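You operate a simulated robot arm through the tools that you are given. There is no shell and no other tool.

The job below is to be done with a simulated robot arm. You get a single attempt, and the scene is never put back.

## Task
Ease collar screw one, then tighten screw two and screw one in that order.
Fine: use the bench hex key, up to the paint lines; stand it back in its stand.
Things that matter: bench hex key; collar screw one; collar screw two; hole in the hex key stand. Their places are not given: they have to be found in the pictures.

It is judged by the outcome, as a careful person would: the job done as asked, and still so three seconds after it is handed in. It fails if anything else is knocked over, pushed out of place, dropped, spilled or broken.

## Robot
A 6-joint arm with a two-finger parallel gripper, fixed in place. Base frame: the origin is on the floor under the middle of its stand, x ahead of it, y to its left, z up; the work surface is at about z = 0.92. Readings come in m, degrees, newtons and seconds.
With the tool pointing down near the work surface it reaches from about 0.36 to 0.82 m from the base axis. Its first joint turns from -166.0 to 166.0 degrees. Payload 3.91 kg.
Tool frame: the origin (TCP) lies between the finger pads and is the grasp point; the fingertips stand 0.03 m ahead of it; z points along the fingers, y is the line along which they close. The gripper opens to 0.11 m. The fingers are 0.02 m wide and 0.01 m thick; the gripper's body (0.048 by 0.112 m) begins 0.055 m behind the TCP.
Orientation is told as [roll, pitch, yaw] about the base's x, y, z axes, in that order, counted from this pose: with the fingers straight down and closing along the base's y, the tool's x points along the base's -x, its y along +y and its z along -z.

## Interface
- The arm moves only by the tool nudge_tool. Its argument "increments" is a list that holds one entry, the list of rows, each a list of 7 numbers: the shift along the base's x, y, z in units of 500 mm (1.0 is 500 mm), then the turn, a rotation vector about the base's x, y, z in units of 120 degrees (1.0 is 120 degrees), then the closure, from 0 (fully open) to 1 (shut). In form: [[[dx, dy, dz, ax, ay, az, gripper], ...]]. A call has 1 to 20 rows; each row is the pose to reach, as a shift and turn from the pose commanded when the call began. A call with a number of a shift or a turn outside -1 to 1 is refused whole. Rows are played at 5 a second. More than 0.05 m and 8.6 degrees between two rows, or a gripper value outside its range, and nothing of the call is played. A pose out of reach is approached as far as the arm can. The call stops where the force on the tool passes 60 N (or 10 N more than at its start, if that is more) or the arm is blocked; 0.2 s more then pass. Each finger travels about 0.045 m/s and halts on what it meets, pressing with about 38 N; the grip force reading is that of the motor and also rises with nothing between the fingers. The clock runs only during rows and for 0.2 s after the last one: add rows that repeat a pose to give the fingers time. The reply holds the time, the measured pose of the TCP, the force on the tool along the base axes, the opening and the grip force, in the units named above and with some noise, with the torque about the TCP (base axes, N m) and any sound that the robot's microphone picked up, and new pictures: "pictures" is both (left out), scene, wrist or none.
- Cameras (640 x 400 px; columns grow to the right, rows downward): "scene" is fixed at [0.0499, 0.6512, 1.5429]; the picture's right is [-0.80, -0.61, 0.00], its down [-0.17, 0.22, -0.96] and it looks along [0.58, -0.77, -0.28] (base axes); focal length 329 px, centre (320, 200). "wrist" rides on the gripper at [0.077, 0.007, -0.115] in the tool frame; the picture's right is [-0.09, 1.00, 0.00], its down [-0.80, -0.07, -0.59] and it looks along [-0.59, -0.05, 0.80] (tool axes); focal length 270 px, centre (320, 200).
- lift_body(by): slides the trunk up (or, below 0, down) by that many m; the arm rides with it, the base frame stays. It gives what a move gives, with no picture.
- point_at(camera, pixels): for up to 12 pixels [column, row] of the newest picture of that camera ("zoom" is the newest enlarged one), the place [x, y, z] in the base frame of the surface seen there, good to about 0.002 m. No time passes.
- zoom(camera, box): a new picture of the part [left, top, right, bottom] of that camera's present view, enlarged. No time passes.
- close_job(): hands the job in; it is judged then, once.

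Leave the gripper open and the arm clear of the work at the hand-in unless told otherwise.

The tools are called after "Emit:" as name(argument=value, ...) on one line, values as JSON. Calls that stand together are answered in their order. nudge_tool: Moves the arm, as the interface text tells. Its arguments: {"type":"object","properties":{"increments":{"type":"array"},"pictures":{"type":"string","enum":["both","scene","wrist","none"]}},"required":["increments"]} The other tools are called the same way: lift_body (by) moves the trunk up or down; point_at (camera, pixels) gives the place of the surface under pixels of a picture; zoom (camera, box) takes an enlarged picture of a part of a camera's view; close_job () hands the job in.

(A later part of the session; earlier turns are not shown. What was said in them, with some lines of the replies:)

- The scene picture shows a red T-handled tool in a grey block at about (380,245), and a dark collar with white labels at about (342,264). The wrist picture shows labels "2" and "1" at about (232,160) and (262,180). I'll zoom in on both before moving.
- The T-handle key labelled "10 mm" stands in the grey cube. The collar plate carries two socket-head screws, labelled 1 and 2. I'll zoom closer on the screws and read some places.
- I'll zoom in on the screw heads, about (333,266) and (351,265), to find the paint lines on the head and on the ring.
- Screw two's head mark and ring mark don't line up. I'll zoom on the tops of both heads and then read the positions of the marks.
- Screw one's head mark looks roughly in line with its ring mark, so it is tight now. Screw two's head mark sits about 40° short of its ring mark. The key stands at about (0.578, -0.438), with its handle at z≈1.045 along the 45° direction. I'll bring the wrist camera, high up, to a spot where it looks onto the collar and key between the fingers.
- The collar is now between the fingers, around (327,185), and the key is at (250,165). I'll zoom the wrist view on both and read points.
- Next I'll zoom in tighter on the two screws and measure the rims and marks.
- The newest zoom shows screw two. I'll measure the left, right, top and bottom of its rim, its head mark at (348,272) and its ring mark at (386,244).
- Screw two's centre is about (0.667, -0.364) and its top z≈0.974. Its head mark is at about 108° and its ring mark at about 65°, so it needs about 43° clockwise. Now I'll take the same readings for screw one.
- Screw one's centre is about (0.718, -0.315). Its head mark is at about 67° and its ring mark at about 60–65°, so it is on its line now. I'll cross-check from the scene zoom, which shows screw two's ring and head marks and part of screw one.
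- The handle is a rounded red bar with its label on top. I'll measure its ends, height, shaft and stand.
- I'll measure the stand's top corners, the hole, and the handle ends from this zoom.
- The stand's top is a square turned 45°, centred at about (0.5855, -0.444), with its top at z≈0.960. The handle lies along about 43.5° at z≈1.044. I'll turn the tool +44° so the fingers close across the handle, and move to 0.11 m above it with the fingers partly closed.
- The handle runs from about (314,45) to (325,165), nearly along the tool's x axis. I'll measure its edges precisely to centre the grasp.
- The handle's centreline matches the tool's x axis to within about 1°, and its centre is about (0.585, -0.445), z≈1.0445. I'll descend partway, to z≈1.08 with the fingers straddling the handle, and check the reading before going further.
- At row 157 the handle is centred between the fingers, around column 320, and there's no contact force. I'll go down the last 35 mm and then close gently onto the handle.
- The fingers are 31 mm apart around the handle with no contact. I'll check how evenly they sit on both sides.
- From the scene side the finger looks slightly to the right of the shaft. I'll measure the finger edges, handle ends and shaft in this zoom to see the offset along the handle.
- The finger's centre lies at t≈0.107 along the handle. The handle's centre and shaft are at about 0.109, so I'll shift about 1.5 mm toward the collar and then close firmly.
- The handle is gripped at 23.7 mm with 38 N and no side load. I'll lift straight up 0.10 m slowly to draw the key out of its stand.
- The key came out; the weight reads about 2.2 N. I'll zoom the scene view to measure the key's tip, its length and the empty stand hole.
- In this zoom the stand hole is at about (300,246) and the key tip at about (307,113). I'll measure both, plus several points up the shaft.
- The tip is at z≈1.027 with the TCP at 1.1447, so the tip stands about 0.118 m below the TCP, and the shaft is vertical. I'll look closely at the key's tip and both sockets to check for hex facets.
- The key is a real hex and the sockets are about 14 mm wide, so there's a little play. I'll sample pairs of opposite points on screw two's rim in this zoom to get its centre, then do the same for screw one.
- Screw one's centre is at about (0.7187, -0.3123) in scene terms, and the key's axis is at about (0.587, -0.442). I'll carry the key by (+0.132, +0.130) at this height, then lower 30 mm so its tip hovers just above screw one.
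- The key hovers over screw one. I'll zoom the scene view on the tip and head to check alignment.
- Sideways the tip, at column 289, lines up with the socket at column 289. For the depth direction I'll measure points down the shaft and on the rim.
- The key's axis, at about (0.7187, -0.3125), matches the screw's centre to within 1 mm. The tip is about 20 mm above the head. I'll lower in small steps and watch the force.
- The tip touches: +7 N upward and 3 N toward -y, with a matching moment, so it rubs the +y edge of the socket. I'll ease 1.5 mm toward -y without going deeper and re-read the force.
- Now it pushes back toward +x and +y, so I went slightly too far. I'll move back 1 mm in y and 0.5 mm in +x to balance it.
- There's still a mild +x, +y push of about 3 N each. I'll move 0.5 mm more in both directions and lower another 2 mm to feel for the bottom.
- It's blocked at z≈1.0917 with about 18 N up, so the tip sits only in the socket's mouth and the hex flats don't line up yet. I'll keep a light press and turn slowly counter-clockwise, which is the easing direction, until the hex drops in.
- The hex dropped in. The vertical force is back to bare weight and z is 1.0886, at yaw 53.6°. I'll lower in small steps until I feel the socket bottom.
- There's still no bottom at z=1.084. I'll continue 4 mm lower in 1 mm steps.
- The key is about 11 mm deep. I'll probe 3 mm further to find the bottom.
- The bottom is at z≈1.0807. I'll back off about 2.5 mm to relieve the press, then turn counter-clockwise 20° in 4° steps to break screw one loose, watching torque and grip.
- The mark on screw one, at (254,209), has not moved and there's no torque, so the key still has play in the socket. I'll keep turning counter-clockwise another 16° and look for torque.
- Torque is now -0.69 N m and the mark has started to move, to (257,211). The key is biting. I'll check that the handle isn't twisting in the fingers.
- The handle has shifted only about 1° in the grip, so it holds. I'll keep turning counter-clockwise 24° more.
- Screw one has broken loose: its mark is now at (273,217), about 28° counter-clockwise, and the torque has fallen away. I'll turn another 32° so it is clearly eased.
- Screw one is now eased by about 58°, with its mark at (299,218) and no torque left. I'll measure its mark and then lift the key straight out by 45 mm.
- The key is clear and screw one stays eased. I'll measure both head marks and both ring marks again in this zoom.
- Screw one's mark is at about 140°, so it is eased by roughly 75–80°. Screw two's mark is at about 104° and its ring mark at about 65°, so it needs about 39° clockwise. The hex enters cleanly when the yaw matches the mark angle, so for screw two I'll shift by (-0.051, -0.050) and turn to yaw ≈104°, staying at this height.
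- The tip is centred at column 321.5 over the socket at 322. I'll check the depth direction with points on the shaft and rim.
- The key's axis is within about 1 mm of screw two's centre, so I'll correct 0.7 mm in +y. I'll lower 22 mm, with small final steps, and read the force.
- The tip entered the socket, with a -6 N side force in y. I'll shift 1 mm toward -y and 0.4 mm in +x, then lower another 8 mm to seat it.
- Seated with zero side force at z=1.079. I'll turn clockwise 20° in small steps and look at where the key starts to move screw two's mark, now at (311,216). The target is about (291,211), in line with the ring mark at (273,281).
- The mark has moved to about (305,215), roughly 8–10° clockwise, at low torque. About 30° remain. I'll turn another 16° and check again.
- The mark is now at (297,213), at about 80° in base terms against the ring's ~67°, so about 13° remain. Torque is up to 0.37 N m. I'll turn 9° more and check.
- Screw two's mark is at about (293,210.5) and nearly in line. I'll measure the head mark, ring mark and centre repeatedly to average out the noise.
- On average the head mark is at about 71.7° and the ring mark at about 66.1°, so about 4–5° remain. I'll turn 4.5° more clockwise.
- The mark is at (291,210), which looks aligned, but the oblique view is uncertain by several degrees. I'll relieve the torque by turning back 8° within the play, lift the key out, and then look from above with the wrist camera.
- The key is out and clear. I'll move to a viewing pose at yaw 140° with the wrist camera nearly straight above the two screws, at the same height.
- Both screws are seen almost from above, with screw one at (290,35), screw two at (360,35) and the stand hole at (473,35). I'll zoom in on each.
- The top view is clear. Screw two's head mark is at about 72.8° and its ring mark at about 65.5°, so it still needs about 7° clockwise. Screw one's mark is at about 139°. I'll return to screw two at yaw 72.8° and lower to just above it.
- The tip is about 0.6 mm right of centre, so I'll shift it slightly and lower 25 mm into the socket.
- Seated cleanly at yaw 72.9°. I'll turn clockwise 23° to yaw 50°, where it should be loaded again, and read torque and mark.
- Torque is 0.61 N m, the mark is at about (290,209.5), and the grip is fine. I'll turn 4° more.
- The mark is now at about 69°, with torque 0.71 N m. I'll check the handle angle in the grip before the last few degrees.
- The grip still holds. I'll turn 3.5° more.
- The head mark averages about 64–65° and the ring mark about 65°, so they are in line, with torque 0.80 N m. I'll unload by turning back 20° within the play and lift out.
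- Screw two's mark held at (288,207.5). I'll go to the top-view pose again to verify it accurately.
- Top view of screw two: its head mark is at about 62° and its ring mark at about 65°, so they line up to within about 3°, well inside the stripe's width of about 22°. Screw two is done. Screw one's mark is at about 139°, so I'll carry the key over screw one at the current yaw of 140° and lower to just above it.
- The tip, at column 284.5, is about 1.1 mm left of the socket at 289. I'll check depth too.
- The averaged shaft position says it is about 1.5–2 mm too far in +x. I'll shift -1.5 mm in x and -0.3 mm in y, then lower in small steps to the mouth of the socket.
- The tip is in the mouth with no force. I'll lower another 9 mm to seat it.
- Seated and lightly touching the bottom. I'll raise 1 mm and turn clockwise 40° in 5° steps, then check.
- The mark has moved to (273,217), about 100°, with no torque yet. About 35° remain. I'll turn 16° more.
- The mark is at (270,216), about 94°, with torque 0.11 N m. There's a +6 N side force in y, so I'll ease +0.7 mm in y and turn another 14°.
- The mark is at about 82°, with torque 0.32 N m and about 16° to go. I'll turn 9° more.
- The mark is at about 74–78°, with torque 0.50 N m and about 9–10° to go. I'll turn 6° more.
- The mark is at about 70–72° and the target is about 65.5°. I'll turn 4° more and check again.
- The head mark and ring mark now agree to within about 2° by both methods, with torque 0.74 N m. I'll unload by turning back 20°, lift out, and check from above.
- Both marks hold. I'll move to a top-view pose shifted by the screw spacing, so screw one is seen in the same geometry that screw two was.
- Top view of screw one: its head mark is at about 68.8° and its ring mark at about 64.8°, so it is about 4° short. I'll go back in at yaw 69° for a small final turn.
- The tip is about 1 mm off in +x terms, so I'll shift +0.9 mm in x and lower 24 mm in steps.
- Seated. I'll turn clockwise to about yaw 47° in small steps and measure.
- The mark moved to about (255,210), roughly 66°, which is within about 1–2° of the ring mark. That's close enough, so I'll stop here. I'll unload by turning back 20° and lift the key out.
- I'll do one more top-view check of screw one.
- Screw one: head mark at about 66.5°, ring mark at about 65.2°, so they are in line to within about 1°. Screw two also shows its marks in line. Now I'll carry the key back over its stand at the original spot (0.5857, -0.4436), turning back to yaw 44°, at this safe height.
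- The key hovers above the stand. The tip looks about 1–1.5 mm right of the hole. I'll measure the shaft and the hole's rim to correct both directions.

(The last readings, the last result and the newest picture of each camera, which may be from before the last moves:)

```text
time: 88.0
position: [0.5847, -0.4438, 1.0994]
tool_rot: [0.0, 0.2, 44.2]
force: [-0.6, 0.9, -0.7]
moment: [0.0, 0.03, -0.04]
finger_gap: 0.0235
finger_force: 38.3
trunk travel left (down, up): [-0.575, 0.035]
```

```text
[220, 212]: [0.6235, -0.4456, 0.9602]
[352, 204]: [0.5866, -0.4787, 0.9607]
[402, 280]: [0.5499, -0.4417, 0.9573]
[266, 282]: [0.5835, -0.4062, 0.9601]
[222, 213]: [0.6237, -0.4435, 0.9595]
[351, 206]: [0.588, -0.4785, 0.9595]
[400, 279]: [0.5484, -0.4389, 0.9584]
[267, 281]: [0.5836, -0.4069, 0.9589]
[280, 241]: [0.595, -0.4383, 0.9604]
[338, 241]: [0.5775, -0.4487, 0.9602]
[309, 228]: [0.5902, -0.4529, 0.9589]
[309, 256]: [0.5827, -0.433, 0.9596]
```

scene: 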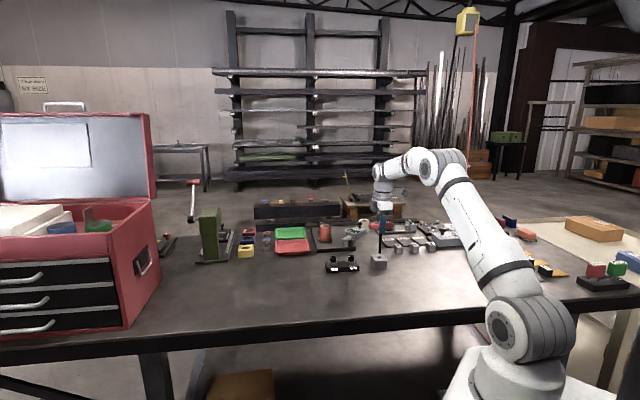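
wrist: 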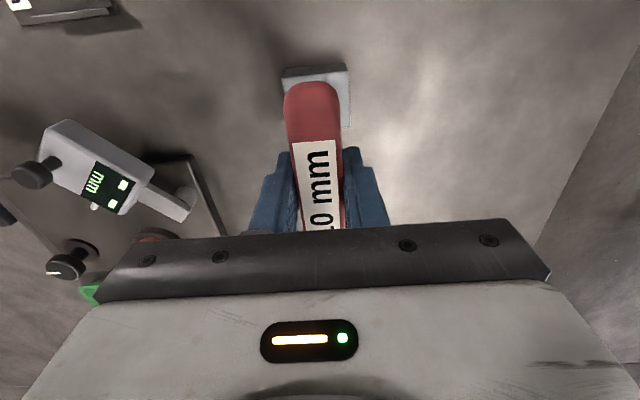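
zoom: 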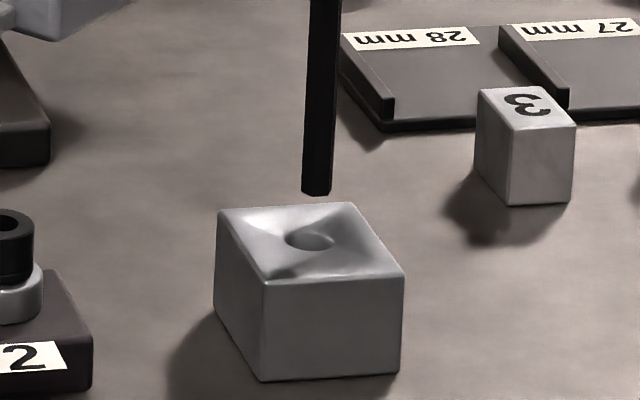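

The hole centre is at about (0.5862, -0.443) and the key's axis at about (0.585, -0.4433). I'll shift +1.3 mm in x and lower 30 mm in steps, so the tip enters about 10 mm, then check forces.

Emit:
nudge_tool(increments=[[[0.0026, 0, -0.01, 0, 0, 0, 1.0], [0.0026, 0, -0.024, 0, 0, 0, 1.0], [0.0026, 0, -0.034, 0, 0, 0, 1.0], [0.0026, 0, -0.044, 0, 0, 0, 1.0], [0.0026, 0, -0.052, 0, 0, 0, 1.0], [0.0026, 0, -0.06, 0, 0, 0, 1.0], [0.0026, 0, -0.06, 0, 0, 0, 1.0]]], pictures="none")

Emit:
zoom(camera="scene", box=[368, 236, 392, 272])

```text
time: 89.6
position: [0.5875, -0.4434, 1.0711]
tool_rot: [0.0, 0.0, 44.2]
force: [-0.5, -0.9, -1.5]
moment: [0.01, 0.04, -0.03]
finger_gap: 0.0234
finger_force: 38.1
trunk travel left (down, up): [-0.575, 0.035]
```

```text
11.11 times, centred on (380, 254) of scene
```

zoom: 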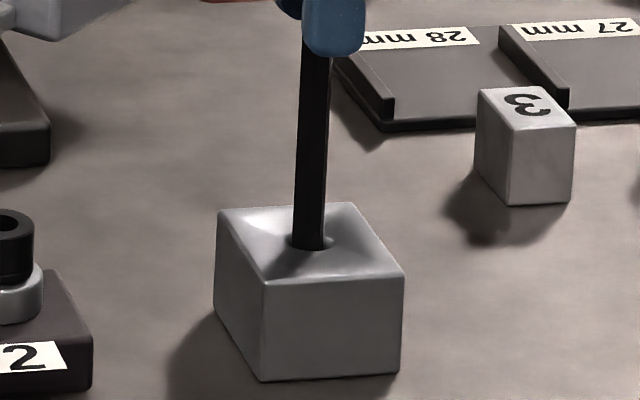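

The key slid in with no force. I'll lower the remaining 25 mm slowly until it seats at the original height.

Emit:
nudge_tool(increments=[[[0, 0, -0.01, 0, 0, 0, 1.0], [0, 0, -0.02, 0, 0, 0, 1.0], [0, 0, -0.03, 0, 0, 0, 1.0], [0, 0, -0.038, 0, 0, 0, 1.0], [0, 0, -0.044, 0, 0, 0, 1.0], [0, 0, -0.048, 0, 0, 0, 1.0], [0, 0, -0.05, 0, 0, 0, 1.0], [0, 0, -0.05, 0, 0, 0, 1.0]]], pictures="scene")

Emit:
zoom(camera="scene", box=[360, 222, 400, 272])

```text
time: 91.4
position: [0.5885, -0.4422, 1.045]
tool_rot: [0.0, 0.0, 44.2]
force: [-0.3, 0.1, -1.1]
moment: [0.0, -0.01, -0.04]
finger_gap: 0.0233
finger_force: 37.7
trunk travel left (down, up): [-0.575, 0.035]
```

scene: 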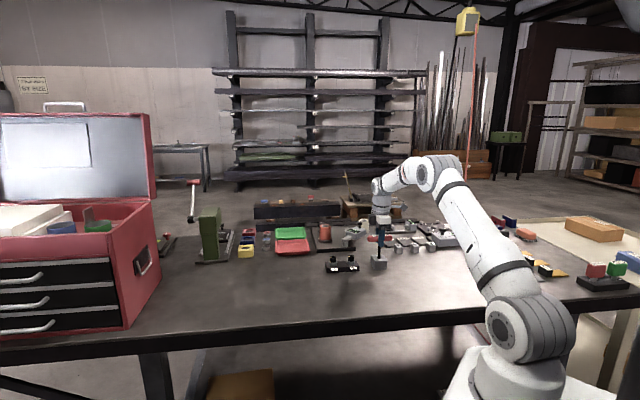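

```text
8.00 times, centred on (380, 247) of scene
```

zoom: 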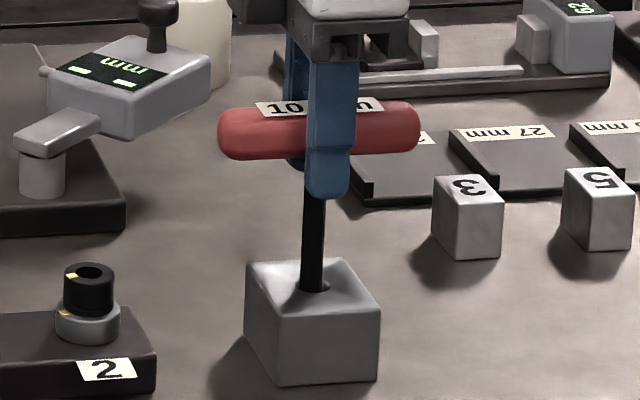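

I can't feel the bottom yet (-1.1 N, still carrying the key). I'll lower another 2 mm gently.

Emit:
nudge_tool(increments=[[[0, 0, -0.001, 0, 0, 0, 1.0], [0, 0, -0.002, 0, 0, 0, 1.0], [0, 0, -0.003, 0, 0, 0, 1.0], [0, 0, -0.004, 0, 0, 0, 1.0], [0, 0, -0.004, 0, 0, 0, 1.0]]], pictures="none")

```text
time: 92.6
position: [0.5866, -0.4432, 1.0472]
tool_rot: [-0.2, 0.0, 44.1]
force: [1.1, 0.7, 10.8]
moment: [0.12, -0.16, -0.01]
finger_gap: 0.0237
finger_force: 37.5
trunk travel left (down, up): [-0.575, 0.035]
```

The key is seated on the bottom (+10.8 N). I'll ease up 1.5 mm to unload, then open the fingers gradually.

Emit:
nudge_tool(increments=[[[0, 0, 0.003, 0, 0, 0, 1.0], [0, 0, 0.003, 0, 0, 0, 1.0], [0, 0, 0.003, 0, 0, 0, 0.76], [0, 0, 0.003, 0, 0, 0, 0.7], [0, 0, 0.003, 0, 0, 0, 0.55], [0, 0, 0.003, 0, 0, 0, 0.4], [0, 0, 0.003, 0, 0, 0, 0.4], [0, 0, 0.003, 0, 0, 0, 0.4]]], pictures="both")

Emit:
zoom(camera="scene", box=[360, 222, 400, 272])

```text
time: 94.4
position: [0.5868, -0.4437, 1.0448]
tool_rot: [-0.1, 0.0, 44.2]
force: [-0.4, -1.2, 1.0]
moment: [0.01, 0.01, 0.04]
finger_gap: 0.0658
finger_force: 0.1
trunk travel left (down, up): [-0.575, 0.035]
```

scene: 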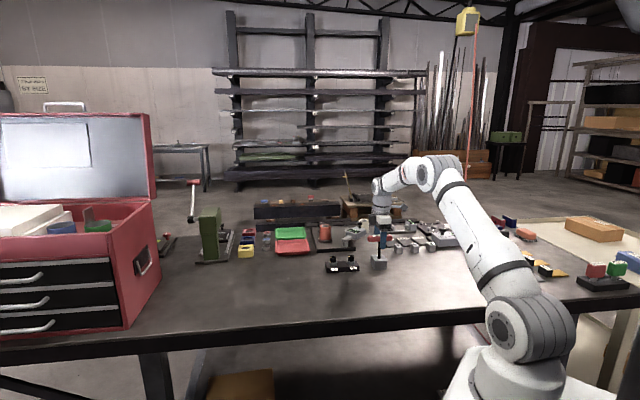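
wrist: 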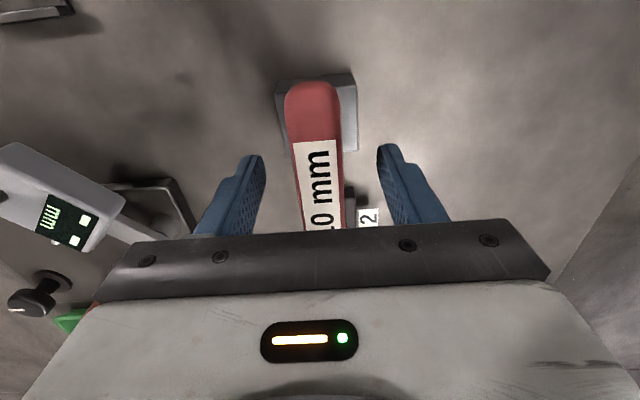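

```text
8.00 times, centred on (380, 247) of scene
```

zoom: 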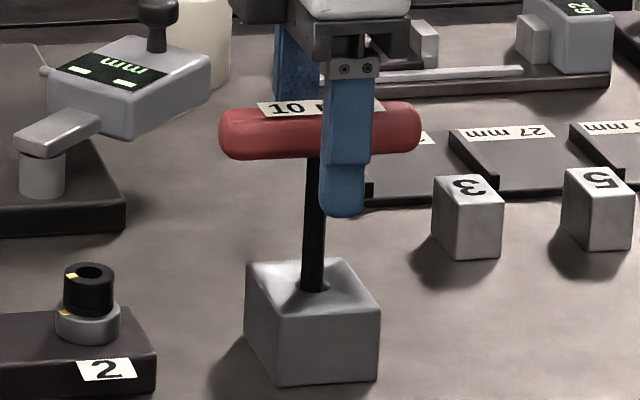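

The key stands in its stand, free of the fingers. I'll raise straight up 0.12 m and then draw back toward the base with the gripper open.

Emit:
nudge_tool(increments=[[[0, 0, 0.04, 0, 0, 0, 0.4], [0, 0, 0.09, 0, 0, 0, 0.4], [0, 0, 0.15, 0, 0, 0, 0.4], [0, 0, 0.24, 0, 0, 0, 0.4], [0, 0, 0.32, 0, 0, 0, 0.2], [-0.06, 0.06, 0.38, 0, 0, 0, 0], [-0.12, 0.12, 0.42, 0, 0, 0, 0], [-0.18, 0.18, 0.44, 0, 0, 0, 0], [-0.24, 0.24, 0.44, 0, 0, 0, 0], [-0.24, 0.24, 0.44, 0, 0, 0, 0], [-0.24, 0.24, 0.44, 0, 0, 0, 0]]], pictures="both")

Emit:
zoom(camera="scene", box=[300, 210, 460, 290])

Emit:
zoom(camera="scene", box=[360, 225, 400, 275])

Emit:
zoom(camera="scene", box=[326, 254, 360, 276])

```text
refused: row 6 steps farther than a row can; nothing moved
```

```text
4.00 times, centred on (380, 250) of scene
```

zoom: 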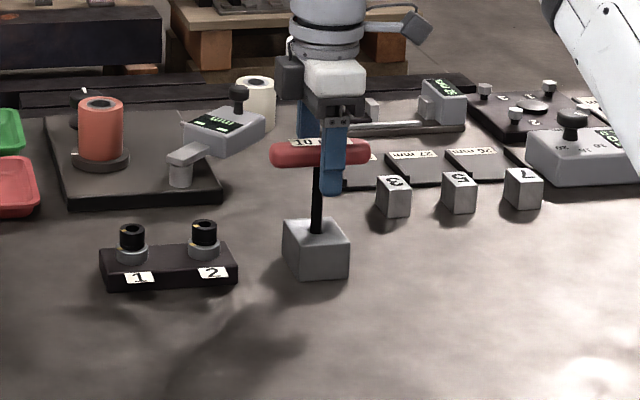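

```text
8.00 times, centred on (380, 250) of scene
```

zoom: 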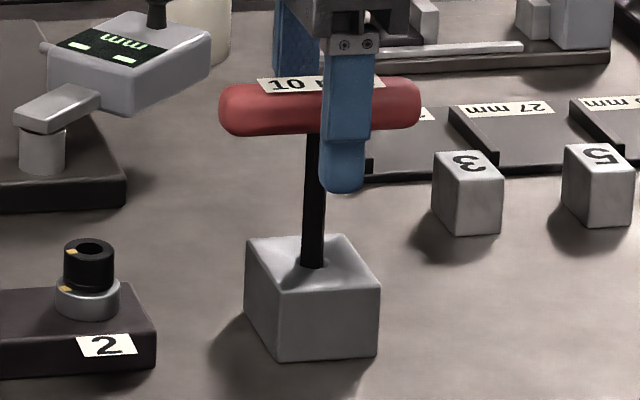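

```text
16.00 times, centred on (343, 265) of scene
```

zoom: 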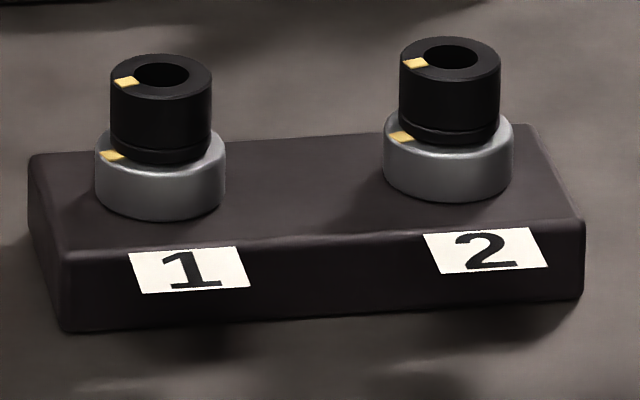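

The call was refused because one row stepped too far, and nothing moved. I'll repeat it with smaller steps: straight up first, then back.

Emit:
nudge_tool(increments=[[[0, 0, 0.04, 0, 0, 0, 0.4], [0, 0, 0.09, 0, 0, 0, 0.4], [0, 0, 0.15, 0, 0, 0, 0.4], [0, 0, 0.22, 0, 0, 0, 0.4], [0, 0, 0.29, 0, 0, 0, 0.3], [-0.04, 0.04, 0.33, 0, 0, 0, 0.1], [-0.08, 0.08, 0.37, 0, 0, 0, 0], [-0.13, 0.13, 0.4, 0, 0, 0, 0], [-0.18, 0.18, 0.42, 0, 0, 0, 0], [-0.23, 0.23, 0.42, 0, 0, 0, 0], [-0.23, 0.23, 0.42, 0, 0, 0, 0], [-0.23, 0.23, 0.42, 0, 0, 0, 0]]], pictures="both")

Emit:
zoom(camera="scene", box=[300, 210, 460, 290])

Emit:
zoom(camera="scene", box=[360, 225, 400, 275])

Emit:
zoom(camera="scene", box=[326, 254, 360, 276])

```text
time: 97.0
position: [0.4713, -0.3291, 1.2557]
tool_rot: [0.0, 0.1, 44.2]
force: [-0.1, 0.7, 0.2]
moment: [0.01, -0.02, 0.0]
finger_gap: 0.1101
finger_force: 0.0
trunk travel left (down, up): [-0.575, 0.035]
```

scene: 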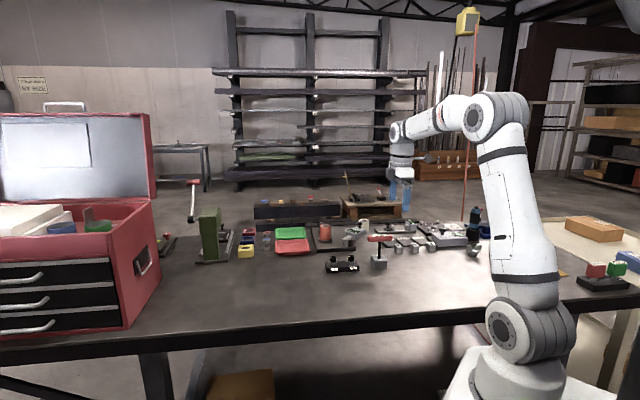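
wrist: 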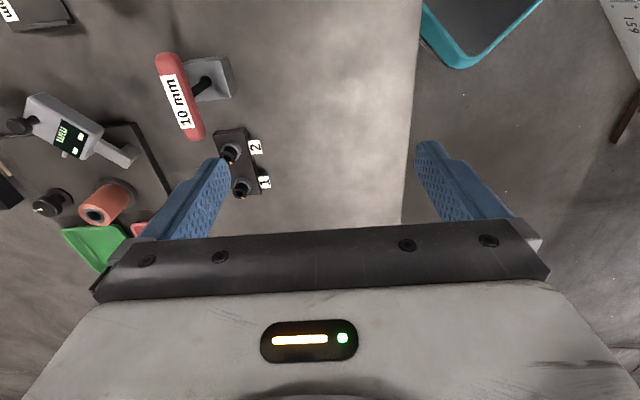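

```text
4.00 times, centred on (380, 250) of scene
```

zoom: 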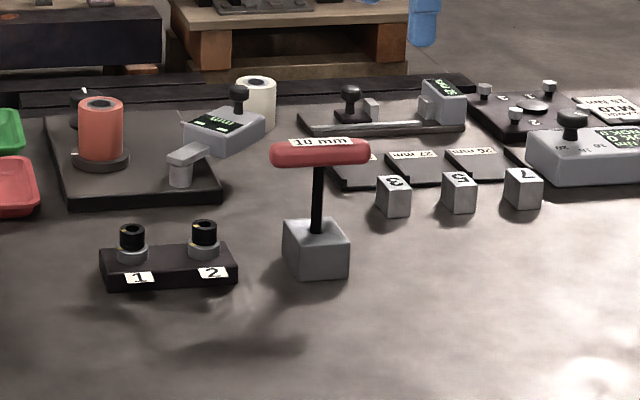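

```text
8.00 times, centred on (380, 250) of scene
```

zoom: 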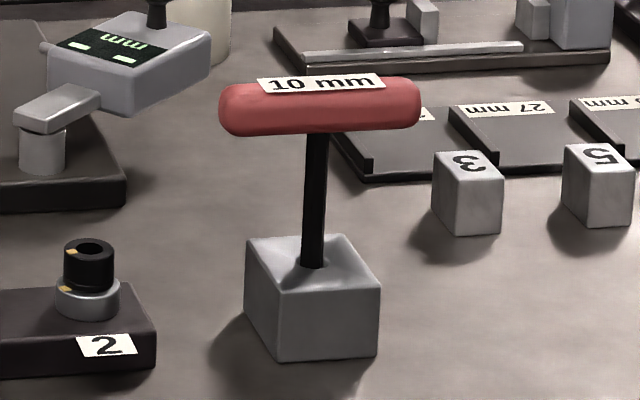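

```text
16.00 times, centred on (343, 265) of scene
```

zoom: 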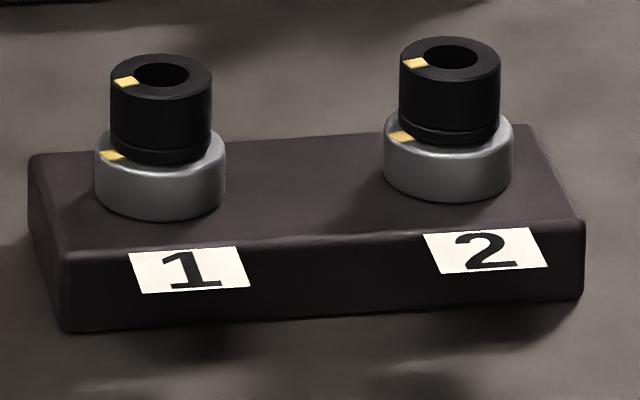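

The key stands upright in its stand at the same spot as before. Both screws show head and ring marks in line, the collar plate and its neighbours are where they were, and the arm is clear with the gripper open at 0.11 m. I'm handing the job in.

Emit:
close_job()

```text
The job is handed in.
```

The job is handed in. With the bench hex key I eased collar screw one, tightened screw two to its paint line, then tightened screw one to its line. The result of the judging has not come back.

| Step | Result |
|---|---|
| Ease screw one | Backed off about 75–80° counter-clockwise |
| Tighten screw two | About 3° past its paint line, seen from above; the stripe is about 22° wide |
| Tighten screw one | About 1° short of its paint line |
| Hex key | Upright in its stand, seated on the bottom of the hole |

- **Starting position:** by my estimate screw one began about 7° past its line, so it is now slightly less tight than I found it.
- **Second turn:** each screw needed a second, smaller turn after a check from above. The order stayed screw two, then screw one.
- **Surroundings:** in the last pictures the collar plate, the stand and the items near them look unmoved. The gripper is open and the arm is clear of the work.
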